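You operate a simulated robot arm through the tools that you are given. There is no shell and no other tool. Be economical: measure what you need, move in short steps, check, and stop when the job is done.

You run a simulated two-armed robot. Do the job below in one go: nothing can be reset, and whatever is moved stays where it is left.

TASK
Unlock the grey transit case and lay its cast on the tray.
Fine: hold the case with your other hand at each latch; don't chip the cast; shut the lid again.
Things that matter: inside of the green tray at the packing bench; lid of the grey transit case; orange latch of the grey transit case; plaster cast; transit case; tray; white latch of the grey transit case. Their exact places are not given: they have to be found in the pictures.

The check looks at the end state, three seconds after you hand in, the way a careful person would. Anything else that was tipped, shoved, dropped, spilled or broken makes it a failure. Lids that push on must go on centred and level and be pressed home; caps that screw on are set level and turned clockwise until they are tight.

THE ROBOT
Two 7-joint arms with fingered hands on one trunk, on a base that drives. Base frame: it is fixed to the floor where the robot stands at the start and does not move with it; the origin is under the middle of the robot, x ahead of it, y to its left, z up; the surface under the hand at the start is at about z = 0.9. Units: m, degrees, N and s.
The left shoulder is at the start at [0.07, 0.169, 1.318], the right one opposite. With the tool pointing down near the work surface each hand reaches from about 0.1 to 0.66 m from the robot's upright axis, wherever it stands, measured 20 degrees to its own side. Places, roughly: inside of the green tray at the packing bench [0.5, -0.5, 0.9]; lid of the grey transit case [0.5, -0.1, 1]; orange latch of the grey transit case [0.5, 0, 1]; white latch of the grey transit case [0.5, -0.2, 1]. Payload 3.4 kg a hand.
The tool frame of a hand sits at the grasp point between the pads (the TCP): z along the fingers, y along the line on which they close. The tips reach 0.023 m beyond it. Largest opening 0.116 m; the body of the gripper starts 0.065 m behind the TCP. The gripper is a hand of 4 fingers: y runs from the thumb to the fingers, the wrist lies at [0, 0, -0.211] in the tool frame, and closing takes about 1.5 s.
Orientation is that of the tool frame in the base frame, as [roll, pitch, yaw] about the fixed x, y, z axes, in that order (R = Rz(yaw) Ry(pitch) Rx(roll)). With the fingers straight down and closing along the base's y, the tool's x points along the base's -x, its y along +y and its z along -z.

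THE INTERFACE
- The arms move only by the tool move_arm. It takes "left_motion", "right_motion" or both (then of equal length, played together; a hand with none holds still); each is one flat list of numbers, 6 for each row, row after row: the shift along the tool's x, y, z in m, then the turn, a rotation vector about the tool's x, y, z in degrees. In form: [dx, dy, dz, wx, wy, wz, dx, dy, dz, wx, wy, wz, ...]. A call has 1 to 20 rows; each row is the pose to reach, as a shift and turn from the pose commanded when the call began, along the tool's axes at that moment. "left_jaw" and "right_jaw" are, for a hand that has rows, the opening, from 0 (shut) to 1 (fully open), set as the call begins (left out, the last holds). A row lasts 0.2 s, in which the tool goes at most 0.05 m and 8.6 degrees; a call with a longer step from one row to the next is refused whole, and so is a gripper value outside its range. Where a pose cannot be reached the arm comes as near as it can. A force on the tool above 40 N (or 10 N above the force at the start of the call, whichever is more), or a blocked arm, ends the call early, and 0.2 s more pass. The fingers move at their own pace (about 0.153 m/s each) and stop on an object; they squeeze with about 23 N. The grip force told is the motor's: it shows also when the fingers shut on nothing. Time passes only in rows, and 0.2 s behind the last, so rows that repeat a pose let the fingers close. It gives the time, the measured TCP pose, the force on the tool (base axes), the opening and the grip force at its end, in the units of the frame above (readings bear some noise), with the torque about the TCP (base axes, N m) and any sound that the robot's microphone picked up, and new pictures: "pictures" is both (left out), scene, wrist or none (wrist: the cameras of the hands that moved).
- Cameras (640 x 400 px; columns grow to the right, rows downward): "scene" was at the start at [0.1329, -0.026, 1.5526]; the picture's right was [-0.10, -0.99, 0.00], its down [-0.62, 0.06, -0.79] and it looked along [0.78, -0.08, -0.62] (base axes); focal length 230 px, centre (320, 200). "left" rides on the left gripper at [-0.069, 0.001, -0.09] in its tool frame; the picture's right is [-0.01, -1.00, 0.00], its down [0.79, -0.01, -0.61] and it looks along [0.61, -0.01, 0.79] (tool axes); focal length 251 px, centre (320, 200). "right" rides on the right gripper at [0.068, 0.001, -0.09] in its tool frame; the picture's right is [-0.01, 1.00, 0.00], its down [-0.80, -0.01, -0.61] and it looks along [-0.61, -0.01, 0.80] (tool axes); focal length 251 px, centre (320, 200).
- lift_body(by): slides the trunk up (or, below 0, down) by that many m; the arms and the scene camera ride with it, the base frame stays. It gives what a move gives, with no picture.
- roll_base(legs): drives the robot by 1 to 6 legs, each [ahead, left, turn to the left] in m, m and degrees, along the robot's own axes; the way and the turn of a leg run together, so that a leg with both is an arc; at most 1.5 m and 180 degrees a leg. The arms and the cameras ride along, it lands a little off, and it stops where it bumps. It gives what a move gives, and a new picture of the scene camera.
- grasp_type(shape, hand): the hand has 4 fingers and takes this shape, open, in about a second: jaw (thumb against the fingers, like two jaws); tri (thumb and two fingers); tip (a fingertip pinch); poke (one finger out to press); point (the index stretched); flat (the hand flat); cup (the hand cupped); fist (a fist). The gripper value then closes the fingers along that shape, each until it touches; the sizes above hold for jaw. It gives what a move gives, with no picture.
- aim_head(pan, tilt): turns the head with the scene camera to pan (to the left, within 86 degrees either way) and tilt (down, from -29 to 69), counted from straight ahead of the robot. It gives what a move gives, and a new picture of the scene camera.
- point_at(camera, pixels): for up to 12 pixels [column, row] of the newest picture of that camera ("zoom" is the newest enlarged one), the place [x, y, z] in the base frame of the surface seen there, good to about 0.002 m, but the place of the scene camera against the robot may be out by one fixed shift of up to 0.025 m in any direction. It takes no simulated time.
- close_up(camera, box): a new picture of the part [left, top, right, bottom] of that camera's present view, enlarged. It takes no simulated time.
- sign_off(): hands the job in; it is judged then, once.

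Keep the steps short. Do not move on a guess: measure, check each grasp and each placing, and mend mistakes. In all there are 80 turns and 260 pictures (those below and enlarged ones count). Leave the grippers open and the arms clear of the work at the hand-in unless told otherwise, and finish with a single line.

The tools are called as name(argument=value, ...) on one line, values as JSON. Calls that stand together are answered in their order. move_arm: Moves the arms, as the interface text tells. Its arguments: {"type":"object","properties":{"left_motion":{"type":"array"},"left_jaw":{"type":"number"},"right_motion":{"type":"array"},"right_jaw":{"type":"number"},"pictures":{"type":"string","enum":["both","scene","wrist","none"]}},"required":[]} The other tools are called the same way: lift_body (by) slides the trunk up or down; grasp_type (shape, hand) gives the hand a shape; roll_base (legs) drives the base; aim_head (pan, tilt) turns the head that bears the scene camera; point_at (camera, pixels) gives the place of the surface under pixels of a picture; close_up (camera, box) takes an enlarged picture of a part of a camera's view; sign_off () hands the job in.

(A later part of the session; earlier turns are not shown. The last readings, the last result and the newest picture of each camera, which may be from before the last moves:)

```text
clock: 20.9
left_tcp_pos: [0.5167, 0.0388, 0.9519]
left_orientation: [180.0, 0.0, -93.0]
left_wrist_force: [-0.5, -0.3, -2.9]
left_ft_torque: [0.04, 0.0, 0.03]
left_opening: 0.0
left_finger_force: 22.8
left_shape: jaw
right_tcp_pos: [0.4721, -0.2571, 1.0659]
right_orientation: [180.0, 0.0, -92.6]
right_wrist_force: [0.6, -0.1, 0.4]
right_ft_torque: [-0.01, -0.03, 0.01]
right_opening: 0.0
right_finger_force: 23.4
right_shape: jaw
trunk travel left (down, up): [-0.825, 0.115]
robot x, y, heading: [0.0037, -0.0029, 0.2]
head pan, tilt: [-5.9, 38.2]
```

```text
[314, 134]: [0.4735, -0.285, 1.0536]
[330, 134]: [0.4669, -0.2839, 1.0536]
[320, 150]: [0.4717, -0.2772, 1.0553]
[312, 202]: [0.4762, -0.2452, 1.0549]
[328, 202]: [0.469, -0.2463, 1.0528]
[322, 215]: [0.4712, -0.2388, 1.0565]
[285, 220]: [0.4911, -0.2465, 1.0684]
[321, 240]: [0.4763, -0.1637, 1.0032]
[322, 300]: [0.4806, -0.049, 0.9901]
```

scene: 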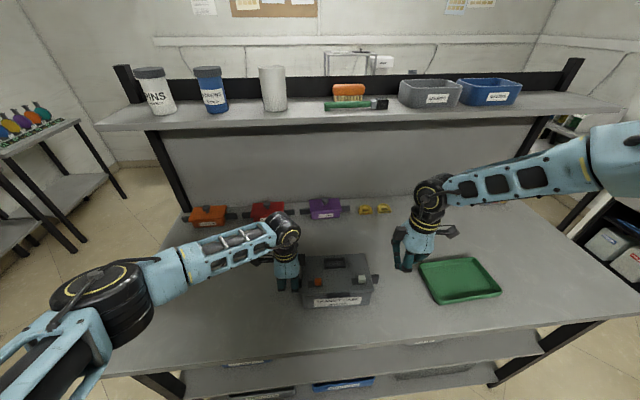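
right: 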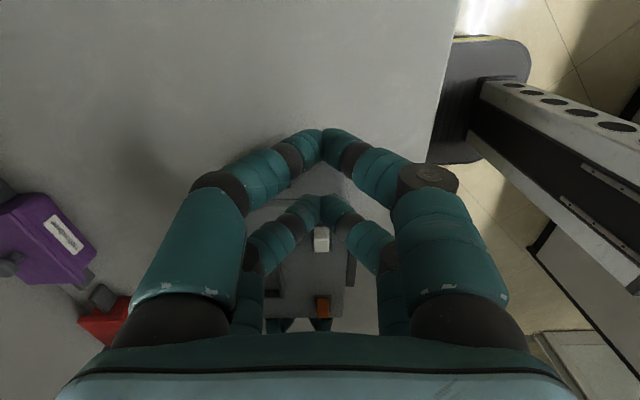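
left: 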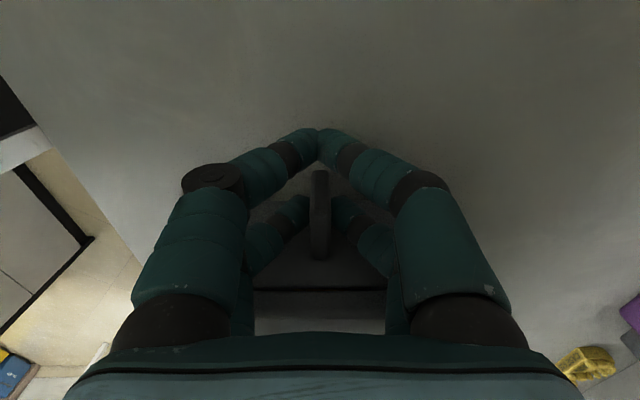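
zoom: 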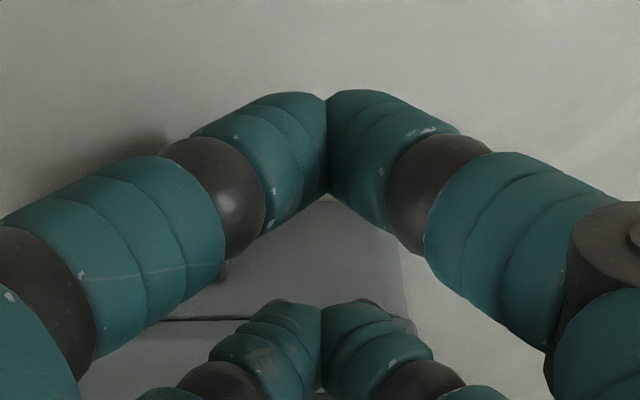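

Leading closed tips are at TCP y+0.018, bottom ≈0.018 below TCP. I move beside the white knob: y −0.213, TCP z 1.01, in short rows.

move_arm(right_motion=[-0.02, 0, 0.01, 0, 0, 0, -0.044, 0, 0.02, 0, 0, 0, -0.044, 0, 0.04, 0, 0, 0, -0.044, 0, 0.057, 0, 0, 0], pictures="both")

close_up(camera="right", box=[220, 120, 420, 320])

close_up(camera="scene", box=[280, 200, 440, 320])

```text
clock: 21.9
left_tcp_pos: [0.516, 0.0383, 0.9516]
left_orientation: [180.0, -0.1, -93.0]
left_wrist_force: [0.0, -0.1, -2.1]
left_ft_torque: [0.03, -0.02, 0.03]
left_opening: 0.0
left_finger_force: 23.0
left_shape: jaw
right_tcp_pos: [0.4756, -0.2122, 1.007]
right_orientation: [-180.0, 0.0, -92.6]
right_wrist_force: [-0.3, 0.0, 0.2]
right_ft_torque: [-0.02, 0.01, -0.01]
right_opening: 0.0
right_finger_force: 22.8
right_shape: jaw
trunk travel left (down, up): [-0.825, 0.115]
robot x, y, heading: [0.0028, -0.0021, 0.3]
head pan, tilt: [-5.9, 38.2]
```

scene: 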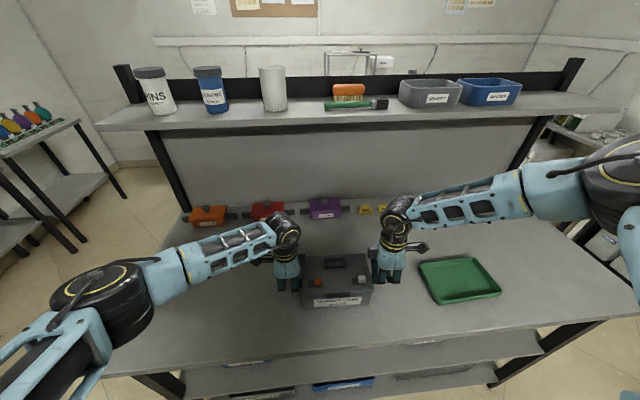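
right: 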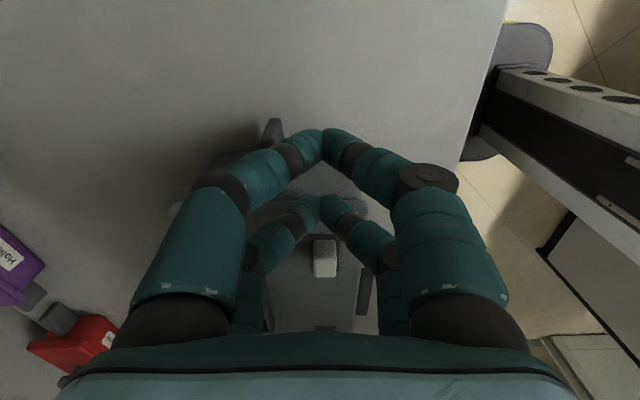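

```text
2.00 times, centred on (320, 220) of right
```

zoom: 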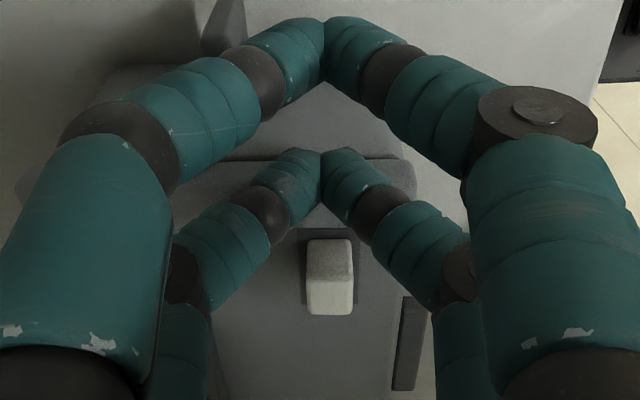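

```text
3.33 times, centred on (360, 260) of scene
```

zoom: 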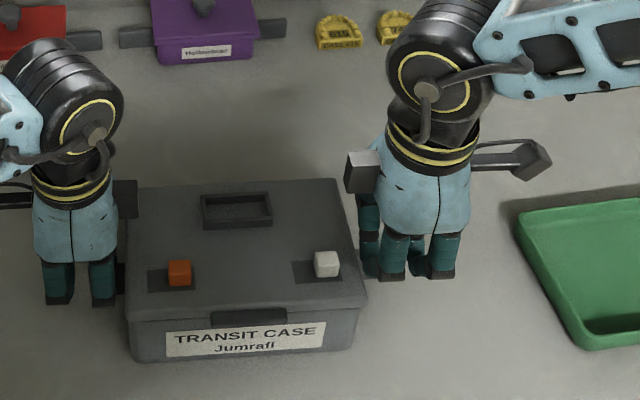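

Aligned with the white knob. Push toward +y in small rows up to 42 mm.

move_arm(right_motion=[-0.01, 0, 0, 0, 0, 0, -0.016, 0, 0, 0, 0, 0, -0.02, 0, 0, 0, 0, 0, -0.024, 0, 0, 0, 0, 0, -0.028, 0, 0, 0, 0, 0, -0.031, 0, 0, 0, 0, 0, -0.034, 0, 0, 0, 0, 0, -0.036, 0, 0, 0, 0, 0, -0.038, 0, 0, 0, 0, 0, -0.04, 0, 0, 0, 0, 0, -0.042, 0, 0, 0, 0, 0], pictures="wrist")

close_up(camera="scene", box=[280, 200, 440, 320])

close_up(camera="right", box=[220, 120, 420, 320])

```text
clock: 22.7
left_tcp_pos: [0.5166, 0.0433, 0.9502]
left_orientation: [-179.9, 0.5, -92.6]
left_wrist_force: [0.3, 6.9, 1.8]
left_ft_torque: [0.04, 0.01, -0.05]
left_opening: 0.0001
left_finger_force: 23.0
left_shape: jaw
right_tcp_pos: [0.4738, -0.1983, 1.0095]
right_orientation: [179.8, -0.5, -92.8]
right_wrist_force: [-0.6, -8.5, 1.8]
right_ft_torque: [-0.19, 0.02, 0.02]
right_opening: 0.0
right_finger_force: 23.3
right_shape: jaw
trunk travel left (down, up): [-0.825, 0.115]
robot x, y, heading: [-0.002, -0.0003, 0.2]
head pan, tilt: [-5.9, 38.2]
stopped in row 3 (right hand): the force on the tool passed its limit at 46 N (the readings are from after the stop); the commanded pose is now the measured one
```

right: 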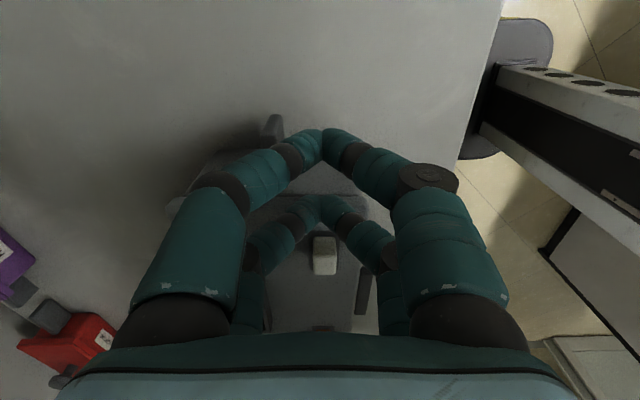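

```text
3.33 times, centred on (360, 260) of scene
```

zoom: 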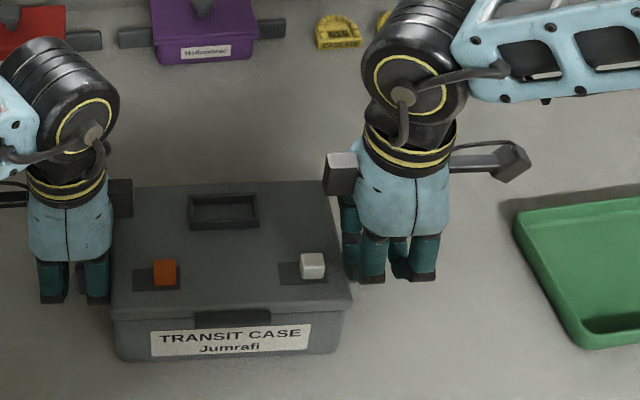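

```text
2.00 times, centred on (320, 220) of right
```

zoom: 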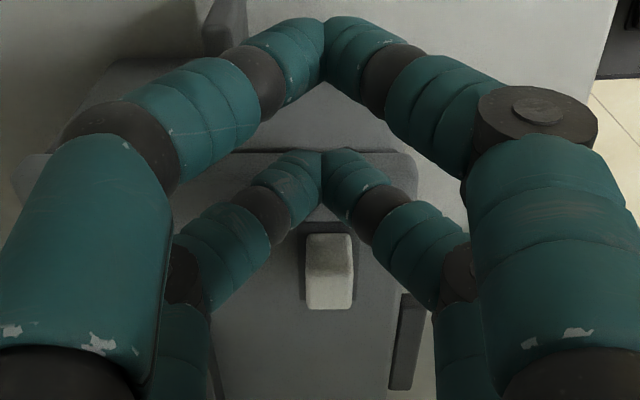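

The tips caught the lid edge and shoved the case ~5 mm (left hand still holds it). I back off 12 mm, raise 9 mm and re-measure.

move_arm(right_motion=[0.012, 0, 0, 0, 0.5, 0, 0.012, 0, -0.008, 0, 0.5, 0, 0.012, 0, -0.008, 0, 0.5, 0], pictures="wrist")

close_up(camera="right", box=[220, 120, 420, 320])

point_at(camera="zoom", pixels=[[322, 165], [300, 155], [342, 155], [322, 180], [332, 255], [332, 240], [330, 290], [290, 190], [330, 40], [322, 220], [400, 165]])

close_up(camera="left", box=[220, 110, 420, 290])

```text
clock: 23.5
left_tcp_pos: [0.5173, 0.0421, 0.9494]
left_orientation: [-179.9, 0.6, -92.8]
left_wrist_force: [0.7, 1.0, 3.7]
left_ft_torque: [-0.06, 0.02, -0.03]
left_opening: 0.0001
left_finger_force: 23.6
left_shape: jaw
right_tcp_pos: [0.4737, -0.2097, 1.0162]
right_orientation: [179.9, -0.8, -92.9]
right_wrist_force: [0.0, -0.4, -0.4]
right_ft_torque: [-0.01, 0.0, 0.0]
right_opening: 0.0
right_finger_force: 23.1
right_shape: jaw
trunk travel left (down, up): [-0.825, 0.115]
robot x, y, heading: [-0.0017, 0.0014, 0.3]
head pan, tilt: [-5.9, 38.2]
```

right: 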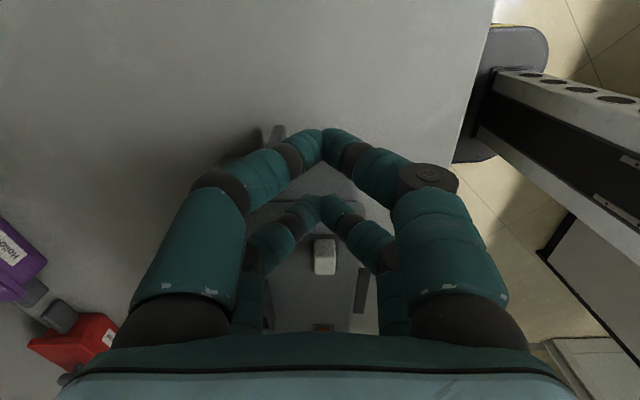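

```text
2.00 times, centred on (320, 220) of right
```

zoom: 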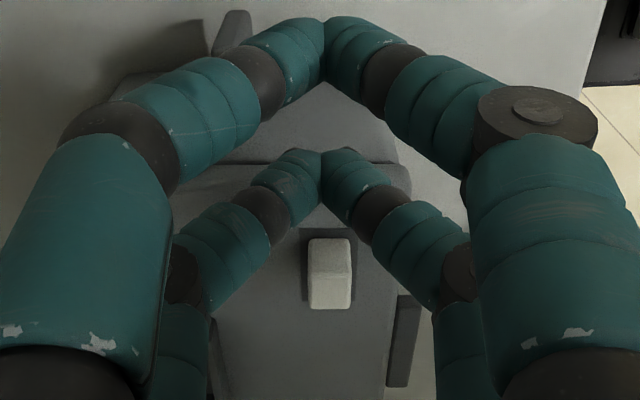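

```text
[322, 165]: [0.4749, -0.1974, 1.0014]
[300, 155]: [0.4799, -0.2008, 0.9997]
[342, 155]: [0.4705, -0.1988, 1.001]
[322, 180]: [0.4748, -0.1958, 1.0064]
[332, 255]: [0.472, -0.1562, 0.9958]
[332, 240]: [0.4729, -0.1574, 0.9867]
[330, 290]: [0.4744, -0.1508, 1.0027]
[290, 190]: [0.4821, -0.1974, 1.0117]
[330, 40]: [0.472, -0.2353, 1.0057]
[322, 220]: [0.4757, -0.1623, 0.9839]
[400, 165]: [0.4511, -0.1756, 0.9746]
```

```text
2.22 times, centred on (320, 200) of left
```

zoom: 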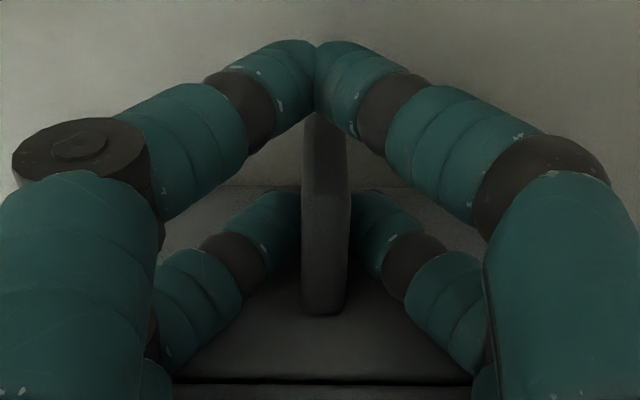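

The case slid to where its handle end now rests against the outer finger pair: a better brace. The lid stays level (z≈0.985). Push the white knob again, higher, slowly.

move_arm(right_motion=[-0.01, 0, 0, 0, 0.5, 0, -0.018, 0, 0, 0, 0.5, 0, -0.022, 0, 0, 0, 0.5, 0, -0.025, 0, 0, 0, 0.5, 0, -0.028, 0, 0, 0, 0.5, 0, -0.031, 0, 0, 0, 0.5, 0, -0.034, 0, 0, 0, 0.5, 0, -0.036, 0, 0, 0, 0.5, 0], pictures="wrist")

close_up(camera="right", box=[220, 120, 420, 320])

close_up(camera="scene", box=[280, 200, 440, 320])

```text
clock: 25.3
left_tcp_pos: [0.517, 0.0419, 0.95]
left_orientation: [-179.9, 0.5, -92.7]
left_wrist_force: [0.7, 0.1, 4.8]
left_ft_torque: [-0.1, -0.03, 0.02]
left_opening: 0.0001
left_finger_force: 23.0
left_shape: jaw
right_tcp_pos: [0.4665, -0.1816, 1.0224]
right_orientation: [-180.0, -1.3, -92.8]
right_wrist_force: [0.1, -0.2, 0.1]
right_ft_torque: [0.01, 0.0, -0.03]
right_opening: 0.0
right_finger_force: 23.1
right_shape: jaw
right hand out of reach, approached as far as the arm can: row 3, 4, 5, 6, 7, 8
trunk travel left (down, up): [-0.825, 0.115]
robot x, y, heading: [-0.0002, -0.0035, 0.0]
head pan, tilt: [-5.9, 38.2]
```

right: 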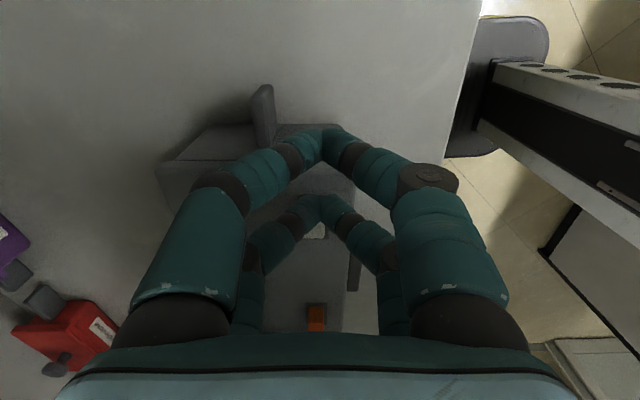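

```text
2.00 times, centred on (320, 220) of right
```

zoom: 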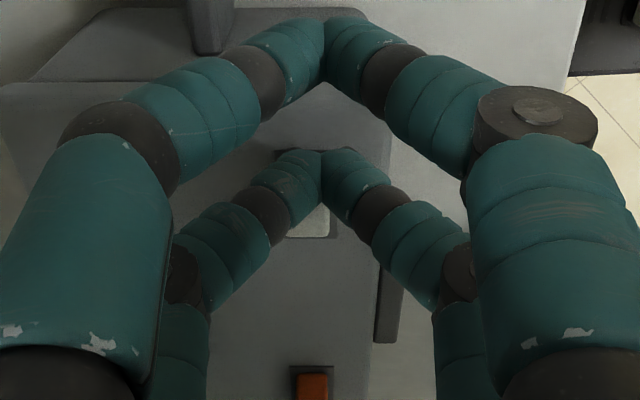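

```text
3.33 times, centred on (360, 260) of scene
```

zoom: 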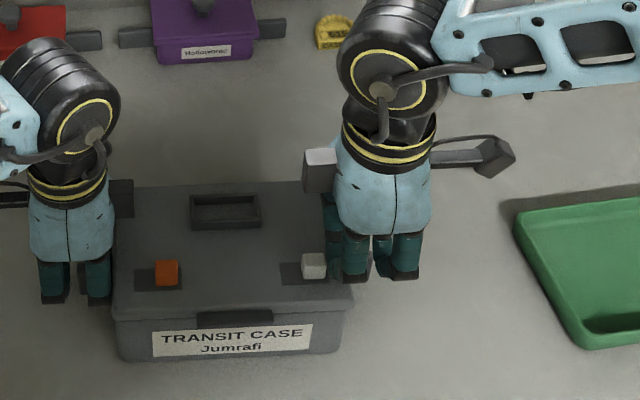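

The right arm again reaches its inner limit near y −0.18 (arm too folded). I will release, lift both hands clear, and back the robot up 8 cm for more room.

move_arm(left_motion=[0, 0, 0, 0, 0, 0, 0, 0, 0, 0, 0, 0, 0, 0, 0, 0, 0, 0, 0, 0, 0, 0, 0, 0, 0, 0, 0, 0, 0, 0, 0, 0, -0.04, 0, 0, 0, 0, 0, -0.08, 0, 0, 0, 0, 0, -0.12, 0, 0, 0], left_jaw=1, right_motion=[0.01, 0, -0.01, 0, 0, 0, 0.02, 0, -0.02, 0, 0, 0, 0.03, 0, -0.04, 0, 0, 0, 0.03, 0, -0.06, 0, 0, 0, 0.03, 0, -0.08, 0, 0, 0, 0.03, 0, -0.08, 0, 0, 0, 0.03, 0, -0.08, 0, 0, 0, 0.03, 0, -0.08, 0, 0, 0], pictures="none")

roll_base(legs=[[-0.08, 0, 0]])

```text
clock: 27.1
left_tcp_pos: [0.5164, 0.0404, 1.0717]
left_orientation: [-180.0, 0.4, -92.7]
left_wrist_force: [0.3, 1.2, 0.0]
left_ft_torque: [-0.01, 0.02, 0.02]
left_opening: 0.1159
left_finger_force: 0.0
left_shape: jaw
right_tcp_pos: [0.4691, -0.2059, 1.1021]
right_orientation: [179.9, -1.4, -92.9]
right_wrist_force: [0.8, -0.1, -0.8]
right_ft_torque: [-0.03, 0.01, 0.01]
right_opening: 0.0003
right_finger_force: 23.2
right_shape: jaw
trunk travel left (down, up): [-0.825, 0.115]
robot x, y, heading: [-0.0005, 0.0027, -0.3]
head pan, tilt: [-5.9, 38.2]
```

```text
clock: 28.2
left_tcp_pos: [0.4428, 0.0411, 1.0691]
left_orientation: [179.8, 0.6, -92.7]
left_wrist_force: [-0.1, 0.0, 0.4]
left_ft_torque: [-0.02, 0.05, 0.01]
left_opening: 0.1159
left_finger_force: 0.0
left_shape: jaw
right_tcp_pos: [0.3949, -0.2069, 1.1008]
right_orientation: [179.7, -1.4, -92.7]
right_wrist_force: [1.6, -0.6, 0.9]
right_ft_torque: [-0.04, -0.01, 0.0]
right_opening: 0.0001
right_finger_force: 23.0
right_shape: jaw
trunk travel left (down, up): [-0.825, 0.115]
robot x, y, heading: [-0.0817, 0.001, 0.3]
head pan, tilt: [-5.9, 38.2]
```

scene: 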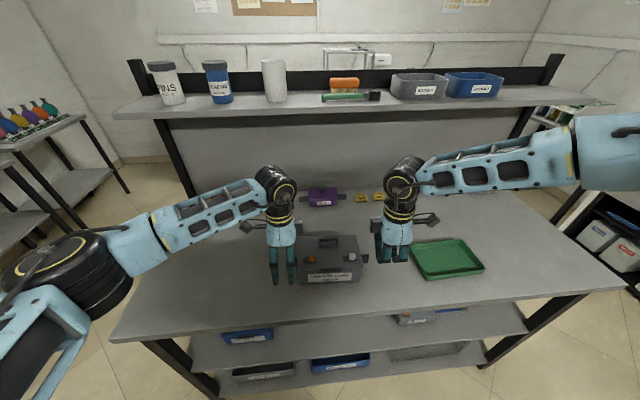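

Now I return both hands forward over the work, testing the right arm's reach to y≈−0.14 at a safe height.

move_arm(left_motion=[0, -0.02, 0, 0, 0, 0, -0.005, -0.04, 0, 0, 0, 0, -0.011, -0.06, 0, 0, 0, 0, -0.011, -0.072, 0, 0, 0, 0, -0.011, -0.072, 0, 0, 0, 0], right_motion=[0, -0.03, 0, 0, 1.4, 0, -0.01, -0.06, 0.01, 0, 1.4, 0, -0.03, -0.08, 0.02, 0, 1.4, 0, -0.055, -0.08, 0.035, 0, 1.4, 0, -0.067, -0.08, 0.05, 0, 1.4, 0])

```text
clock: 29.4
left_tcp_pos: [0.5121, 0.0501, 1.0701]
left_orientation: [179.8, 0.5, -92.7]
left_wrist_force: [0.9, 0.5, 0.0]
left_ft_torque: [-0.01, 0.0, 0.0]
left_opening: 0.1161
left_finger_force: 0.0
left_shape: jaw
right_tcp_pos: [0.4313, -0.1852, 1.081]
right_orientation: [179.9, -2.9, -92.7]
right_wrist_force: [0.6, 0.0, 0.6]
right_ft_torque: [0.01, 0.01, 0.02]
right_opening: 0.0
right_finger_force: 23.1
right_shape: jaw
right hand out of reach, approached as far as the arm can: row 3, 4, 5
trunk travel left (down, up): [-0.825, 0.115]
robot x, y, heading: [-0.0801, 0.0003, 0.0]
head pan, tilt: [-5.9, 38.2]
```

scene: 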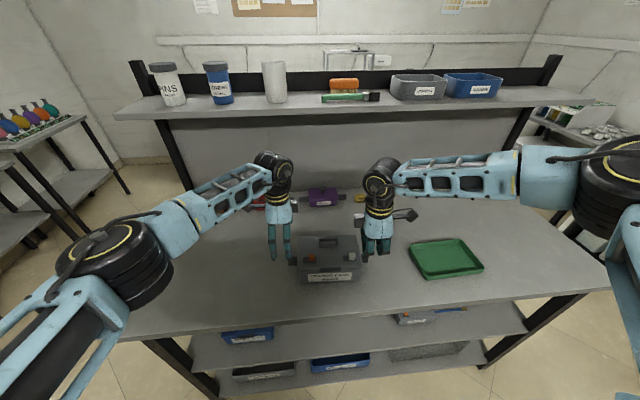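
right: 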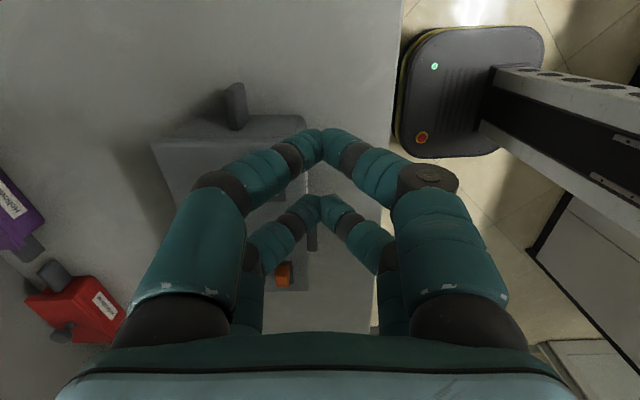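
left: 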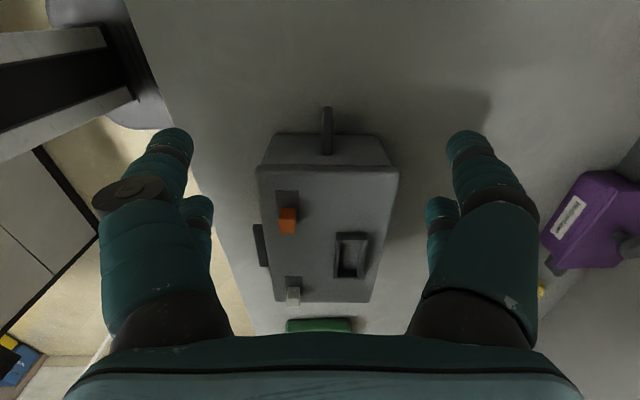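

The right arm is limited by its elbow-out posture, not distance. I raise it high, turn the hand back to yaw 180 and bring it inward up there, to re-seat the elbow like the left arm's.

move_arm(right_motion=[0, 0, -0.04, 0, 0, 8, 0, 0, -0.08, 0, 0, 16, 0, 0, -0.12, 0, 0, 24, 0, 0, -0.16, 0, 0, 32, 0, 0, -0.2, 0, 0, 40, 0, 0, -0.23, 0, 0, 48, 0, 0, -0.25, 0, 0, 56, 0, 0, -0.25, 0, 0, 64, -0.01, 0, -0.25, 0, 0, 72, -0.03, 0, -0.25, 0, 0, 80, -0.05, 0, -0.25, 0, 0, 87, -0.07, 0, -0.25, 0, 0, 87, -0.09, 0, -0.25, 0, 0, 87], pictures="scene")

point_at(camera="left", pixels=[[327, 112], [328, 122], [327, 150], [323, 135], [332, 135], [288, 220], [293, 293], [262, 168], [396, 168], [288, 195]])

```text
clock: 32.2
left_tcp_pos: [0.5106, 0.0489, 1.0708]
left_orientation: [180.0, 0.4, -92.7]
left_wrist_force: [-0.7, 0.8, -0.6]
left_ft_torque: [-0.02, 0.01, 0.01]
left_opening: 0.1158
left_finger_force: 0.1
left_shape: jaw
right_tcp_pos: [0.3988, -0.1509, 1.3054]
right_orientation: [-177.1, -0.1, -180.0]
right_wrist_force: [0.5, 0.4, 0.1]
right_ft_torque: [-0.01, -0.01, 0.01]
right_opening: 0.0
right_finger_force: 22.7
right_shape: jaw
right hand out of reach, approached as far as the arm can: row 6, 7, 8, 9, 10, 11, 12, 13
trunk travel left (down, up): [-0.825, 0.115]
robot x, y, heading: [-0.0773, -0.001, 0.2]
head pan, tilt: [-5.9, 38.2]
```

scene: 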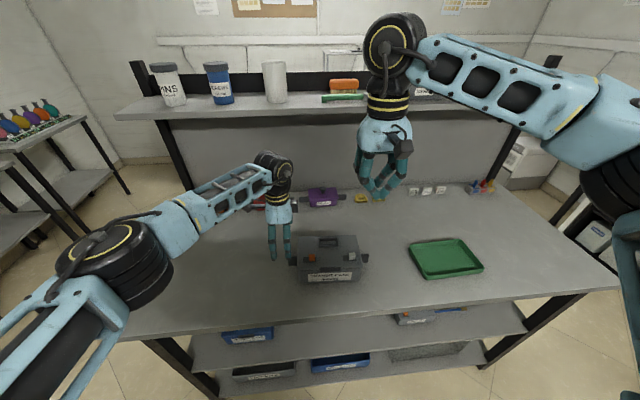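

```text
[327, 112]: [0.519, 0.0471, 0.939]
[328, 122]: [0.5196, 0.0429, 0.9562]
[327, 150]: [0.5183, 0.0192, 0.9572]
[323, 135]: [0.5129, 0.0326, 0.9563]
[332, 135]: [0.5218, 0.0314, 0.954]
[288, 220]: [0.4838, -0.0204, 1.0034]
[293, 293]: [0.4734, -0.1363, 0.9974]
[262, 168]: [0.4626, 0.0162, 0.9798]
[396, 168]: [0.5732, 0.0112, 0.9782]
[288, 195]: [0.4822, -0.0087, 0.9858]
```

Pattern: the right hand cannot cross its own shoulder plane (y≈−0.17 relative). So I drive the robot 8 cm forward again and 14 cm to the left, putting the case on the right arm's side.

roll_base(legs=[[0.07, 0, 0], [0, 0.14, 0]])

```text
clock: 34.1
left_tcp_pos: [0.5809, 0.1855, 1.0698]
left_orientation: [179.9, 0.6, -92.7]
left_wrist_force: [0.6, -0.4, -0.6]
left_ft_torque: [0.02, 0.03, 0.04]
left_opening: 0.1158
left_finger_force: 0.2
left_shape: jaw
right_tcp_pos: [0.4708, -0.0153, 1.3048]
right_orientation: [-177.4, -0.2, -180.0]
right_wrist_force: [0.2, -0.1, -1.0]
right_ft_torque: [0.02, -0.01, 0.03]
right_opening: 0.0
right_finger_force: 22.8
right_shape: jaw
trunk travel left (down, up): [-0.825, 0.115]
robot x, y, heading: [-0.0094, 0.1409, 0.1]
head pan, tilt: [-5.9, 38.2]
```

scene: 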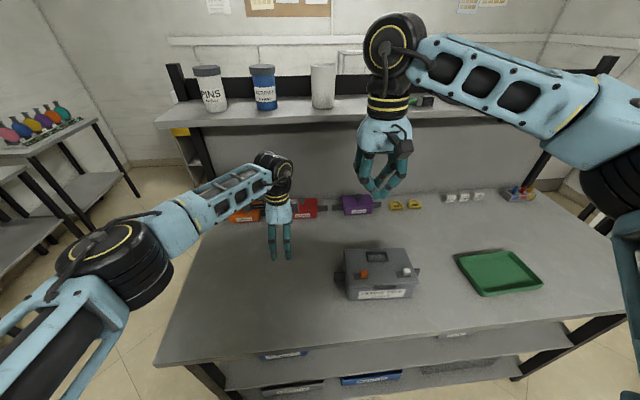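

Left: go above then down around the handle (y 0.046, x 0.518). Right: level the hand and move out to y≈−0.2 up high.

move_arm(left_motion=[0.04, 0.016, 0, 0, 0.6, 0, 0.08, 0.032, 0, 0, 0.6, 0, 0.12, 0.048, 0, 0, 0.6, 0, 0.1424, 0.0564, 0, 0, 0.6, 0, 0.1424, 0.0564, 0.03, 0, 0.6, 0, 0.1424, 0.0564, 0.06, 0, 0.6, 0], right_motion=[0, -0.04, 0, -2.6, 0, 0, 0, -0.08, 0, -2.6, 0, 0, 0, -0.12, 0, -2.6, 0, 0, 0, -0.15, 0.02, -2.6, 0, 0, 0, -0.18, 0.04, -2.6, 0, 0, 0, -0.2, 0.08, -2.6, 0, 0], pictures="wrist")

```text
clock: 35.5
left_tcp_pos: [0.517, 0.0477, 1.01]
left_orientation: [179.9, -0.1, -92.7]
left_wrist_force: [-0.1, -0.2, 0.3]
left_ft_torque: [0.03, 0.0, 0.02]
left_opening: 0.1159
left_finger_force: 0.1
left_shape: jaw
right_tcp_pos: [0.4698, -0.2184, 1.2343]
right_orientation: [-179.9, -0.2, -180.0]
right_wrist_force: [0.1, -0.9, -0.3]
right_ft_torque: [-0.01, 0.01, 0.03]
right_opening: 0.0
right_finger_force: 22.9
right_shape: jaw
trunk travel left (down, up): [-0.825, 0.115]
robot x, y, heading: [-0.0101, 0.1422, -0.1]
head pan, tilt: [-5.9, 38.2]
```

right: 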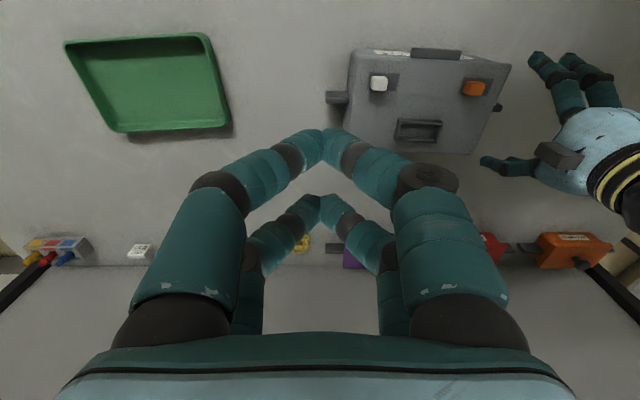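
left: 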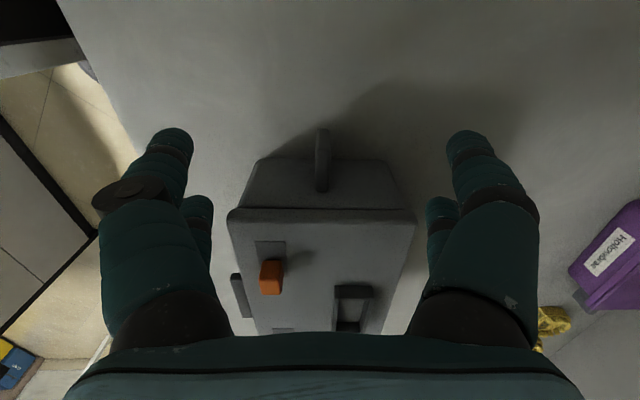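

Lower the left hand to z 0.95 around the handle while the right hand turns to yaw −93.

move_arm(left_motion=[0, 0, 0.02, 0, 0, 0, 0, 0, 0.04, 0, 0, 0, 0, 0, 0.05, 0, 0, 0, 0, 0, 0.06, 0, 0, 0, 0, 0, 0.06, 0, 0, 0, 0, 0, 0.06, 0, 0, 0, 0, 0, 0.06, 0, 0, 0, 0, 0, 0.06, 0, 0, 0, 0, 0, 0.06, 0, 0, 0, 0, 0, 0.06, 0, 0, 0, 0, 0, 0.06, 0, 0, 0], right_motion=[0, 0, 0, 0, 0, -8, 0, 0, 0.02, 0, 0, -16, 0, 0, 0.04, 0, 0, -24, 0, 0, 0.06, 0, 0, -32, 0, 0, 0.08, 0, 0, -40, 0, 0, 0.1, 0, 0, -48, 0, 0, 0.12, 0, 0, -56, 0, 0, 0.14, 0, 0, -64, 0, 0, 0.15, 0, 0, -72, 0, 0, 0.16, 0, 0, -80, 0, 0, 0.17, 0, 0, -87], pictures="wrist")

```text
clock: 37.9
left_tcp_pos: [0.5141, 0.0494, 0.9501]
left_orientation: [-179.8, -0.1, -92.8]
left_wrist_force: [0.3, 0.7, -0.1]
left_ft_torque: [-0.01, 0.02, -0.01]
left_opening: 0.1159
left_finger_force: 0.0
left_shape: jaw
left hand out of reach, approached as far as the arm can: row 4, 5, 6, 7, 8, 9, 10, 11
right_tcp_pos: [0.4707, -0.2174, 1.0634]
right_orientation: [179.8, -0.2, -92.7]
right_wrist_force: [-0.1, 0.8, 0.1]
right_ft_torque: [0.03, -0.02, 0.04]
right_opening: 0.0
right_finger_force: 23.1
right_shape: jaw
trunk travel left (down, up): [-0.825, 0.115]
robot x, y, heading: [-0.0115, 0.1379, 0.2]
head pan, tilt: [-5.9, 38.2]
```

right: 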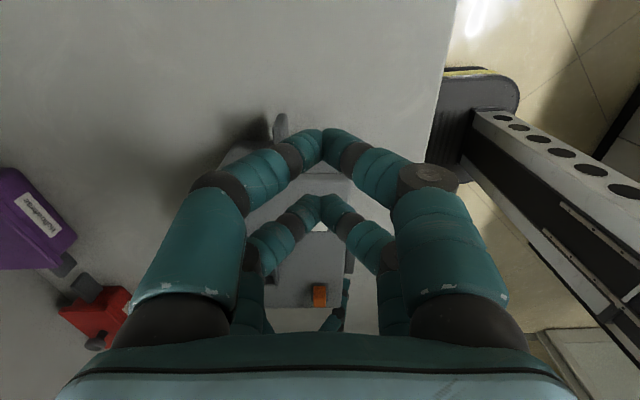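
left: 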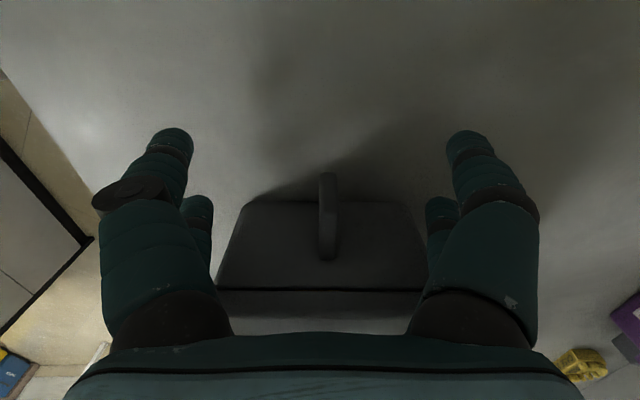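

Left is around the handle. Close it, and bring the right hand down to TCP z≈1.016 beside the white knob.

move_arm(left_motion=[0, 0, 0, 0, 0, 0, 0, 0, 0, 0, 0, 0, 0, 0, 0, 0, 0, 0, 0, 0, 0, 0, 0, 0, 0, 0, 0, 0, 0, 0, 0, 0, 0, 0, 0, 0, 0, 0, 0, 0, 0, 0, 0, 0, 0, 0, 0, 0], left_jaw=0, right_motion=[0, 0, 0.01, 0, 0, 0, -0.006, -0.002, 0.02, 0, 0, 0, -0.008, -0.003, 0.03, 0, 0, 0, -0.012, -0.003, 0.04, 0, 0, 0, -0.012, -0.003, 0.047, 0, 0, 0, -0.012, -0.003, 0.047, 0, 0, 0, -0.012, -0.003, 0.047, 0, 0, 0, -0.012, -0.003, 0.047, 0, 0, 0], pictures="wrist")

close_up(camera="right", box=[220, 120, 420, 320])

close_up(camera="left", box=[220, 110, 420, 290])

```text
clock: 39.7
left_tcp_pos: [0.5145, 0.0514, 0.951]
left_orientation: [-179.9, -0.3, -92.7]
left_wrist_force: [0.8, 0.4, -2.1]
left_ft_torque: [0.04, 0.0, 0.0]
left_opening: 0.0
left_finger_force: 23.2
left_shape: jaw
right_tcp_pos: [0.4726, -0.2051, 1.0179]
right_orientation: [179.9, -0.3, -92.9]
right_wrist_force: [0.3, 0.2, -0.3]
right_ft_torque: [0.01, 0.03, -0.02]
right_opening: 0.0001
right_finger_force: 22.7
right_shape: jaw
trunk travel left (down, up): [-0.825, 0.115]
robot x, y, heading: [-0.0097, 0.1406, 0.0]
head pan, tilt: [-5.9, 38.2]
```

right: 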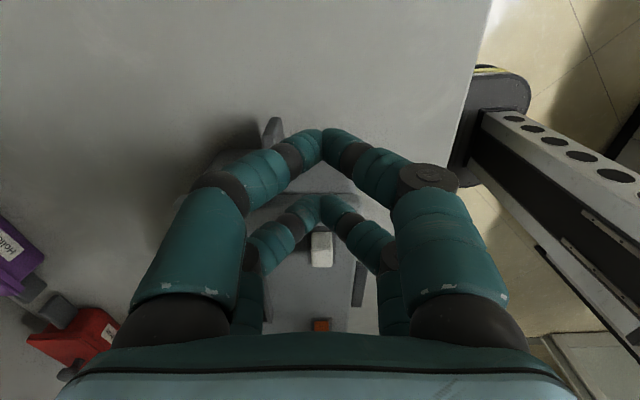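
left: 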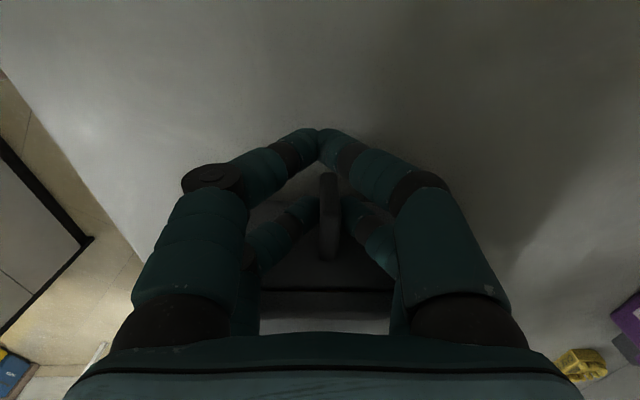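

```text
2.00 times, centred on (320, 220) of right
```

zoom: 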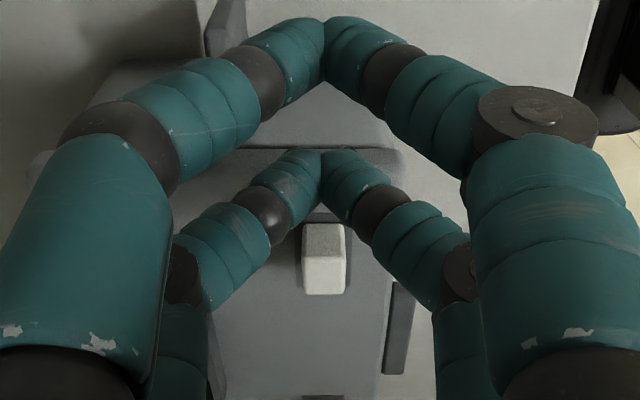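

```text
2.22 times, centred on (320, 200) of left
```

zoom: 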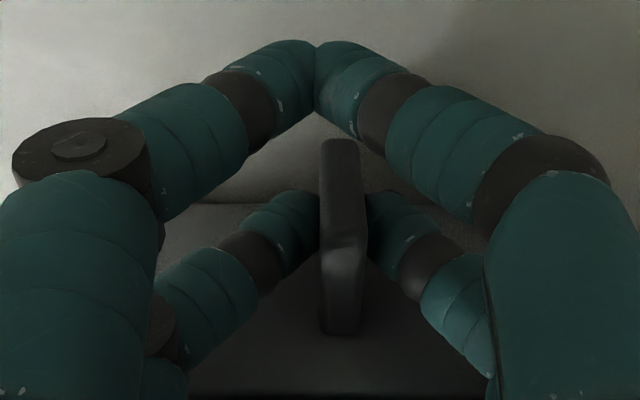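

Handle is pinched. Now push the white knob toward +y in small rows.

move_arm(right_motion=[-0.008, 0, 0.002, 0, 0, 0, -0.016, 0, 0.002, 0, 0, 0, -0.02, 0, 0.002, 0, 0, 0, -0.023, 0, 0.002, 0, 0, 0, -0.026, 0, 0.002, 0, 0, 0, -0.029, 0, 0.002, 0, 0, 0, -0.032, 0, 0.002, 0, 0, 0, -0.034, 0, 0.002, 0, 0, 0, -0.036, 0, 0.002, 0, 0, 0, -0.038, 0, 0.002, 0, 0, 0, -0.04, 0, 0.002, 0, 0, 0, -0.042, 0, 0.002, 0, 0, 0], pictures="wrist")

close_up(camera="right", box=[220, 120, 420, 320])

close_up(camera="scene", box=[320, 200, 480, 320])

```text
clock: 42.3
left_tcp_pos: [0.5158, 0.0511, 0.9514]
left_orientation: [-179.9, -0.1, -92.7]
left_wrist_force: [1.7, 9.3, -2.8]
left_ft_torque: [0.22, -0.02, 0.04]
left_opening: 0.0
left_finger_force: 23.6
left_shape: jaw
right_tcp_pos: [0.4742, -0.1645, 1.0146]
right_orientation: [179.7, -0.2, -92.9]
right_wrist_force: [-2.9, -10.3, 3.0]
right_ft_torque: [-0.07, 0.05, 0.05]
right_opening: 0.0001
right_finger_force: 23.0
right_shape: jaw
trunk travel left (down, up): [-0.825, 0.115]
robot x, y, heading: [-0.0095, 0.1396, 0.1]
head pan, tilt: [-5.9, 38.2]
```

right: 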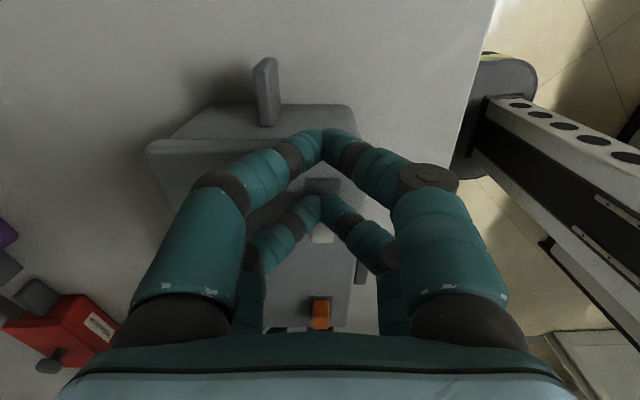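

```text
2.00 times, centred on (320, 220) of right
```

zoom: 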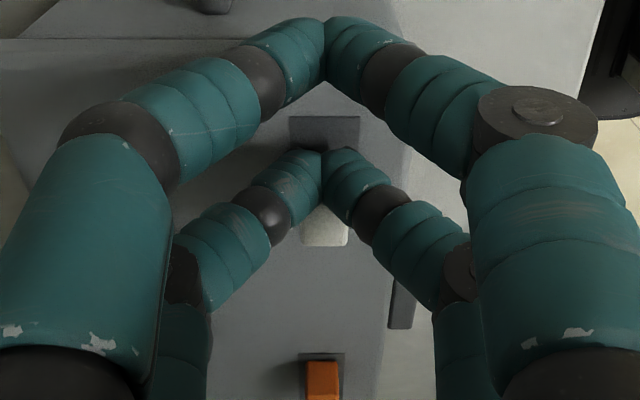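

```text
3.33 times, centred on (400, 260) of scene
```

zoom: 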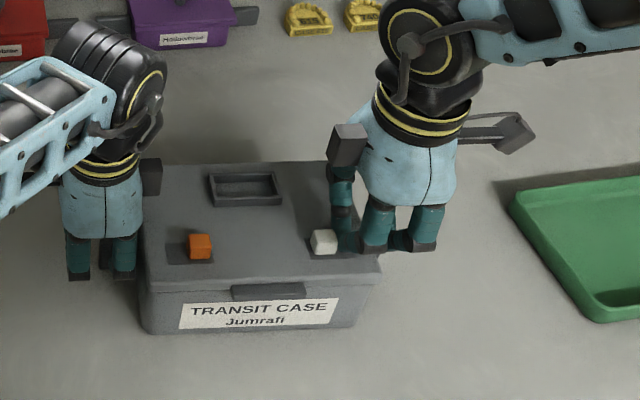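

The white knob has slid most of the way (≈10 N). I push a little further to the stop, then check.

move_arm(right_motion=[-0.002, 0, 0, 0, 0, 0, -0.004, 0, 0, 0, 0, 0, -0.006, 0, 0, 0, 0, 0, -0.006, 0, 0, 0, 0, 0], pictures="none")

close_up(camera="scene", box=[340, 240, 440, 310])

```text
clock: 43.3
left_tcp_pos: [0.5135, 0.0523, 0.9519]
left_orientation: [-179.9, -0.1, -92.7]
left_wrist_force: [8.3, 28.6, -5.2]
left_ft_torque: [0.41, -0.06, 0.32]
left_opening: 0.0001
left_finger_force: 23.2
left_shape: jaw
right_tcp_pos: [0.4737, -0.1589, 1.0164]
right_orientation: [179.8, -0.3, -92.9]
right_wrist_force: [-9.2, -31.3, 10.6]
right_ft_torque: [-0.19, 0.13, 0.13]
right_opening: 0.0
right_finger_force: 22.6
right_shape: jaw
trunk travel left (down, up): [-0.825, 0.115]
robot x, y, heading: [-0.0091, 0.1363, 0.1]
head pan, tilt: [-5.9, 38.2]
```

```text
5.71 times, centred on (390, 275) of scene
```

zoom: 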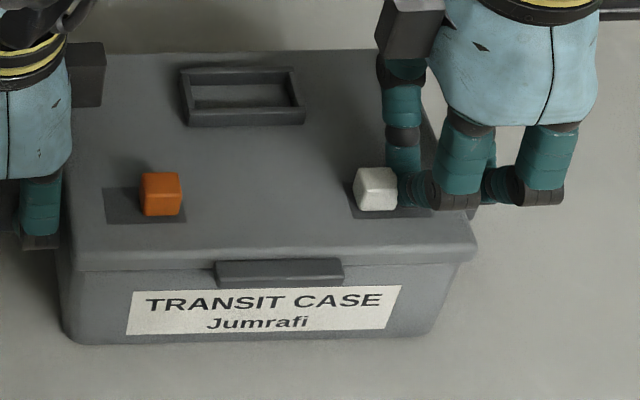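

White latch is at its stop (31 N). I back the right hand off, release and raise the left, then check the knob stays.

move_arm(right_motion=[0.015, 0, 0, 0, 0, 0, 0.03, 0, -0.01, 0, 0, 0, 0.04, 0, -0.04, 0, 0, 0, 0.04, 0, -0.08, 0, 0, 0, 0.04, 0, -0.1, 0, 0, 0, 0.04, 0, -0.1, 0, 0, 0, 0.04, 0, -0.1, 0, 0, 0, 0.04, 0, -0.1, 0, 0, 0, 0.04, 0, -0.1, 0, 0, 0], left_motion=[0, 0, 0, 0, 0, 0, 0, 0, 0, 0, 0, 0, 0, 0, 0, 0, 0, 0, 0, 0, 0, 0, 0, 0, 0, 0, 0, 0, 0, 0, 0, 0, -0.04, 0, 0, 0, 0, 0, -0.08, 0, 0, 0, 0, 0, -0.12, 0, 0, 0, 0, 0, -0.15, 0, 0, 0], left_jaw=1, right_jaw=1, pictures="none")

roll_base(legs=[[0, -0.15, 0]])

close_up(camera="scene", box=[270, 230, 400, 320])

```text
clock: 45.3
left_tcp_pos: [0.5123, 0.0515, 1.0988]
left_orientation: [-179.9, 0.0, -92.8]
left_wrist_force: [0.7, -0.2, 0.3]
left_ft_torque: [0.0, 0.0, 0.0]
left_opening: 0.1159
left_finger_force: 0.1
left_shape: jaw
right_tcp_pos: [0.4715, -0.1984, 1.1146]
right_orientation: [179.8, -0.2, -92.9]
right_wrist_force: [0.6, 0.2, 1.3]
right_ft_torque: [0.04, 0.0, -0.03]
right_opening: 0.1159
right_finger_force: 0.0
right_shape: jaw
trunk travel left (down, up): [-0.825, 0.115]
robot x, y, heading: [-0.0069, 0.1391, 0.0]
head pan, tilt: [-5.9, 38.2]
```

```text
clock: 46.7
left_tcp_pos: [0.5126, -0.0973, 1.099]
left_orientation: [180.0, -0.3, -92.6]
left_wrist_force: [-0.1, -0.6, 0.2]
left_ft_torque: [-0.02, 0.01, -0.01]
left_opening: 0.1159
left_finger_force: 0.0
left_shape: jaw
right_tcp_pos: [0.4725, -0.3468, 1.1159]
right_orientation: [179.8, -0.3, -92.8]
right_wrist_force: [0.1, -0.2, -1.2]
right_ft_torque: [-0.02, -0.01, 0.01]
right_opening: 0.1158
right_finger_force: 0.1
right_shape: jaw
trunk travel left (down, up): [-0.825, 0.115]
robot x, y, heading: [-0.0107, -0.0097, 0.0]
head pan, tilt: [-5.9, 38.2]
```

scene: 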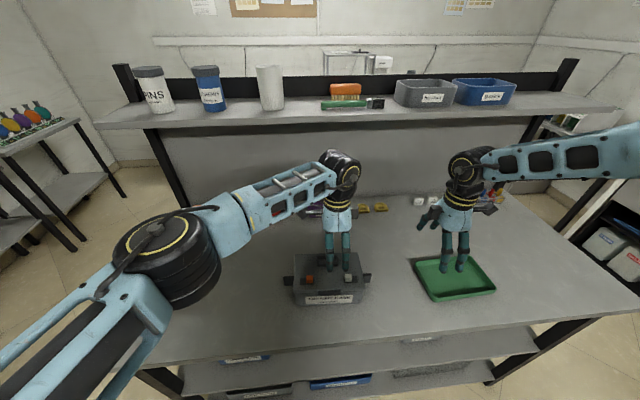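

```text
4.44 times, centred on (335, 275) of scene
```

zoom: 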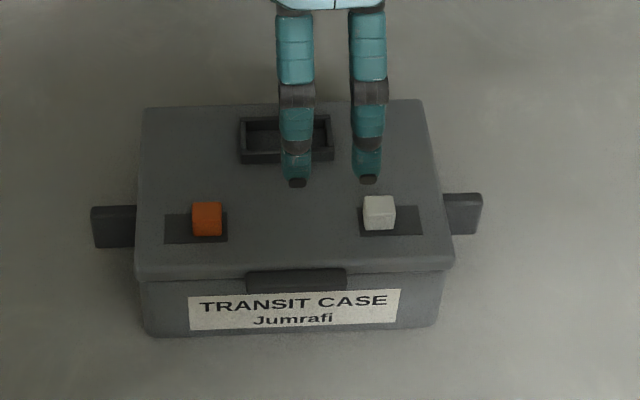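

White stays unlatched at the +y end. Now measure the right handle and the orange knob.

point_at(camera="scene", pixels=[[310, 281], [349, 278], [293, 283], [369, 279], [334, 298]])

close_up(camera="left", box=[0, 0, 640, 400])

close_up(camera="right", box=[0, 0, 640, 400])

```text
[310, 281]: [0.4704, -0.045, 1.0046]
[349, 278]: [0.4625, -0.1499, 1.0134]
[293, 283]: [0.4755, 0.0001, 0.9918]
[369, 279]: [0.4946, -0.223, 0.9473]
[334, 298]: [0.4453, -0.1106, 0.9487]
```

```text
1.00 times, centred on (320, 200) of left (not enlarged: the box is as wide or as high as the picture)
```

zoom: 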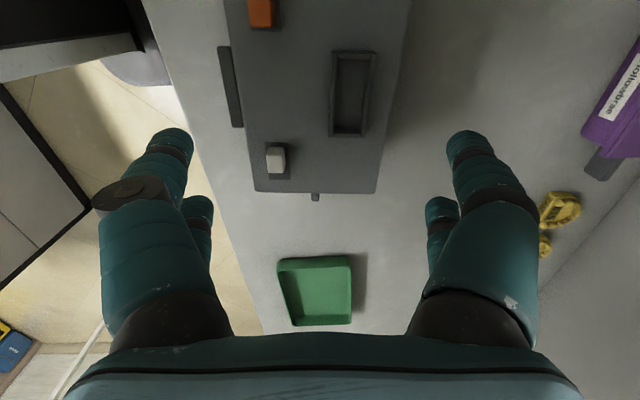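

```text
1.00 times, centred on (320, 200) of right (not enlarged: the box is as wide or as high as the picture)
```

zoom: 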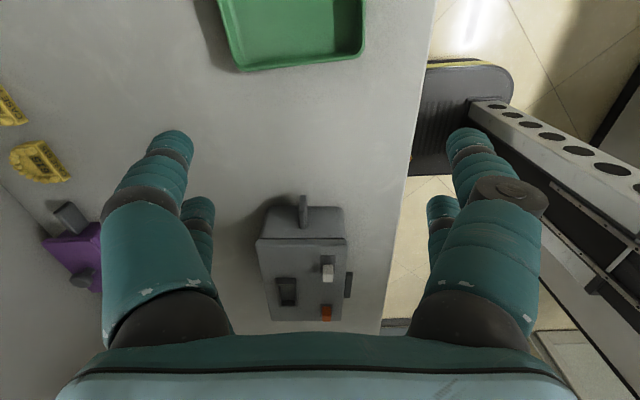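

point_at(camera="zoom", pixels=[[304, 199], [304, 210], [304, 225], [301, 212], [308, 212], [328, 272], [328, 281], [326, 308], [326, 318], [262, 243], [340, 243], [322, 285]])

```text
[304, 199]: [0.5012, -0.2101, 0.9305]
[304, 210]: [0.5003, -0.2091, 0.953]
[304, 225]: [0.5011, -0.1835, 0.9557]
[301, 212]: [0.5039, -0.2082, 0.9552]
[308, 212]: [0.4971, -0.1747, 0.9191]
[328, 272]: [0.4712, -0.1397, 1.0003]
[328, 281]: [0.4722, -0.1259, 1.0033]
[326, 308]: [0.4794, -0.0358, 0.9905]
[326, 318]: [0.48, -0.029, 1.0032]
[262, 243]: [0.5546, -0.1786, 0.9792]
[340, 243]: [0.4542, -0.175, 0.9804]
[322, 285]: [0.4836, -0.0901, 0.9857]
```

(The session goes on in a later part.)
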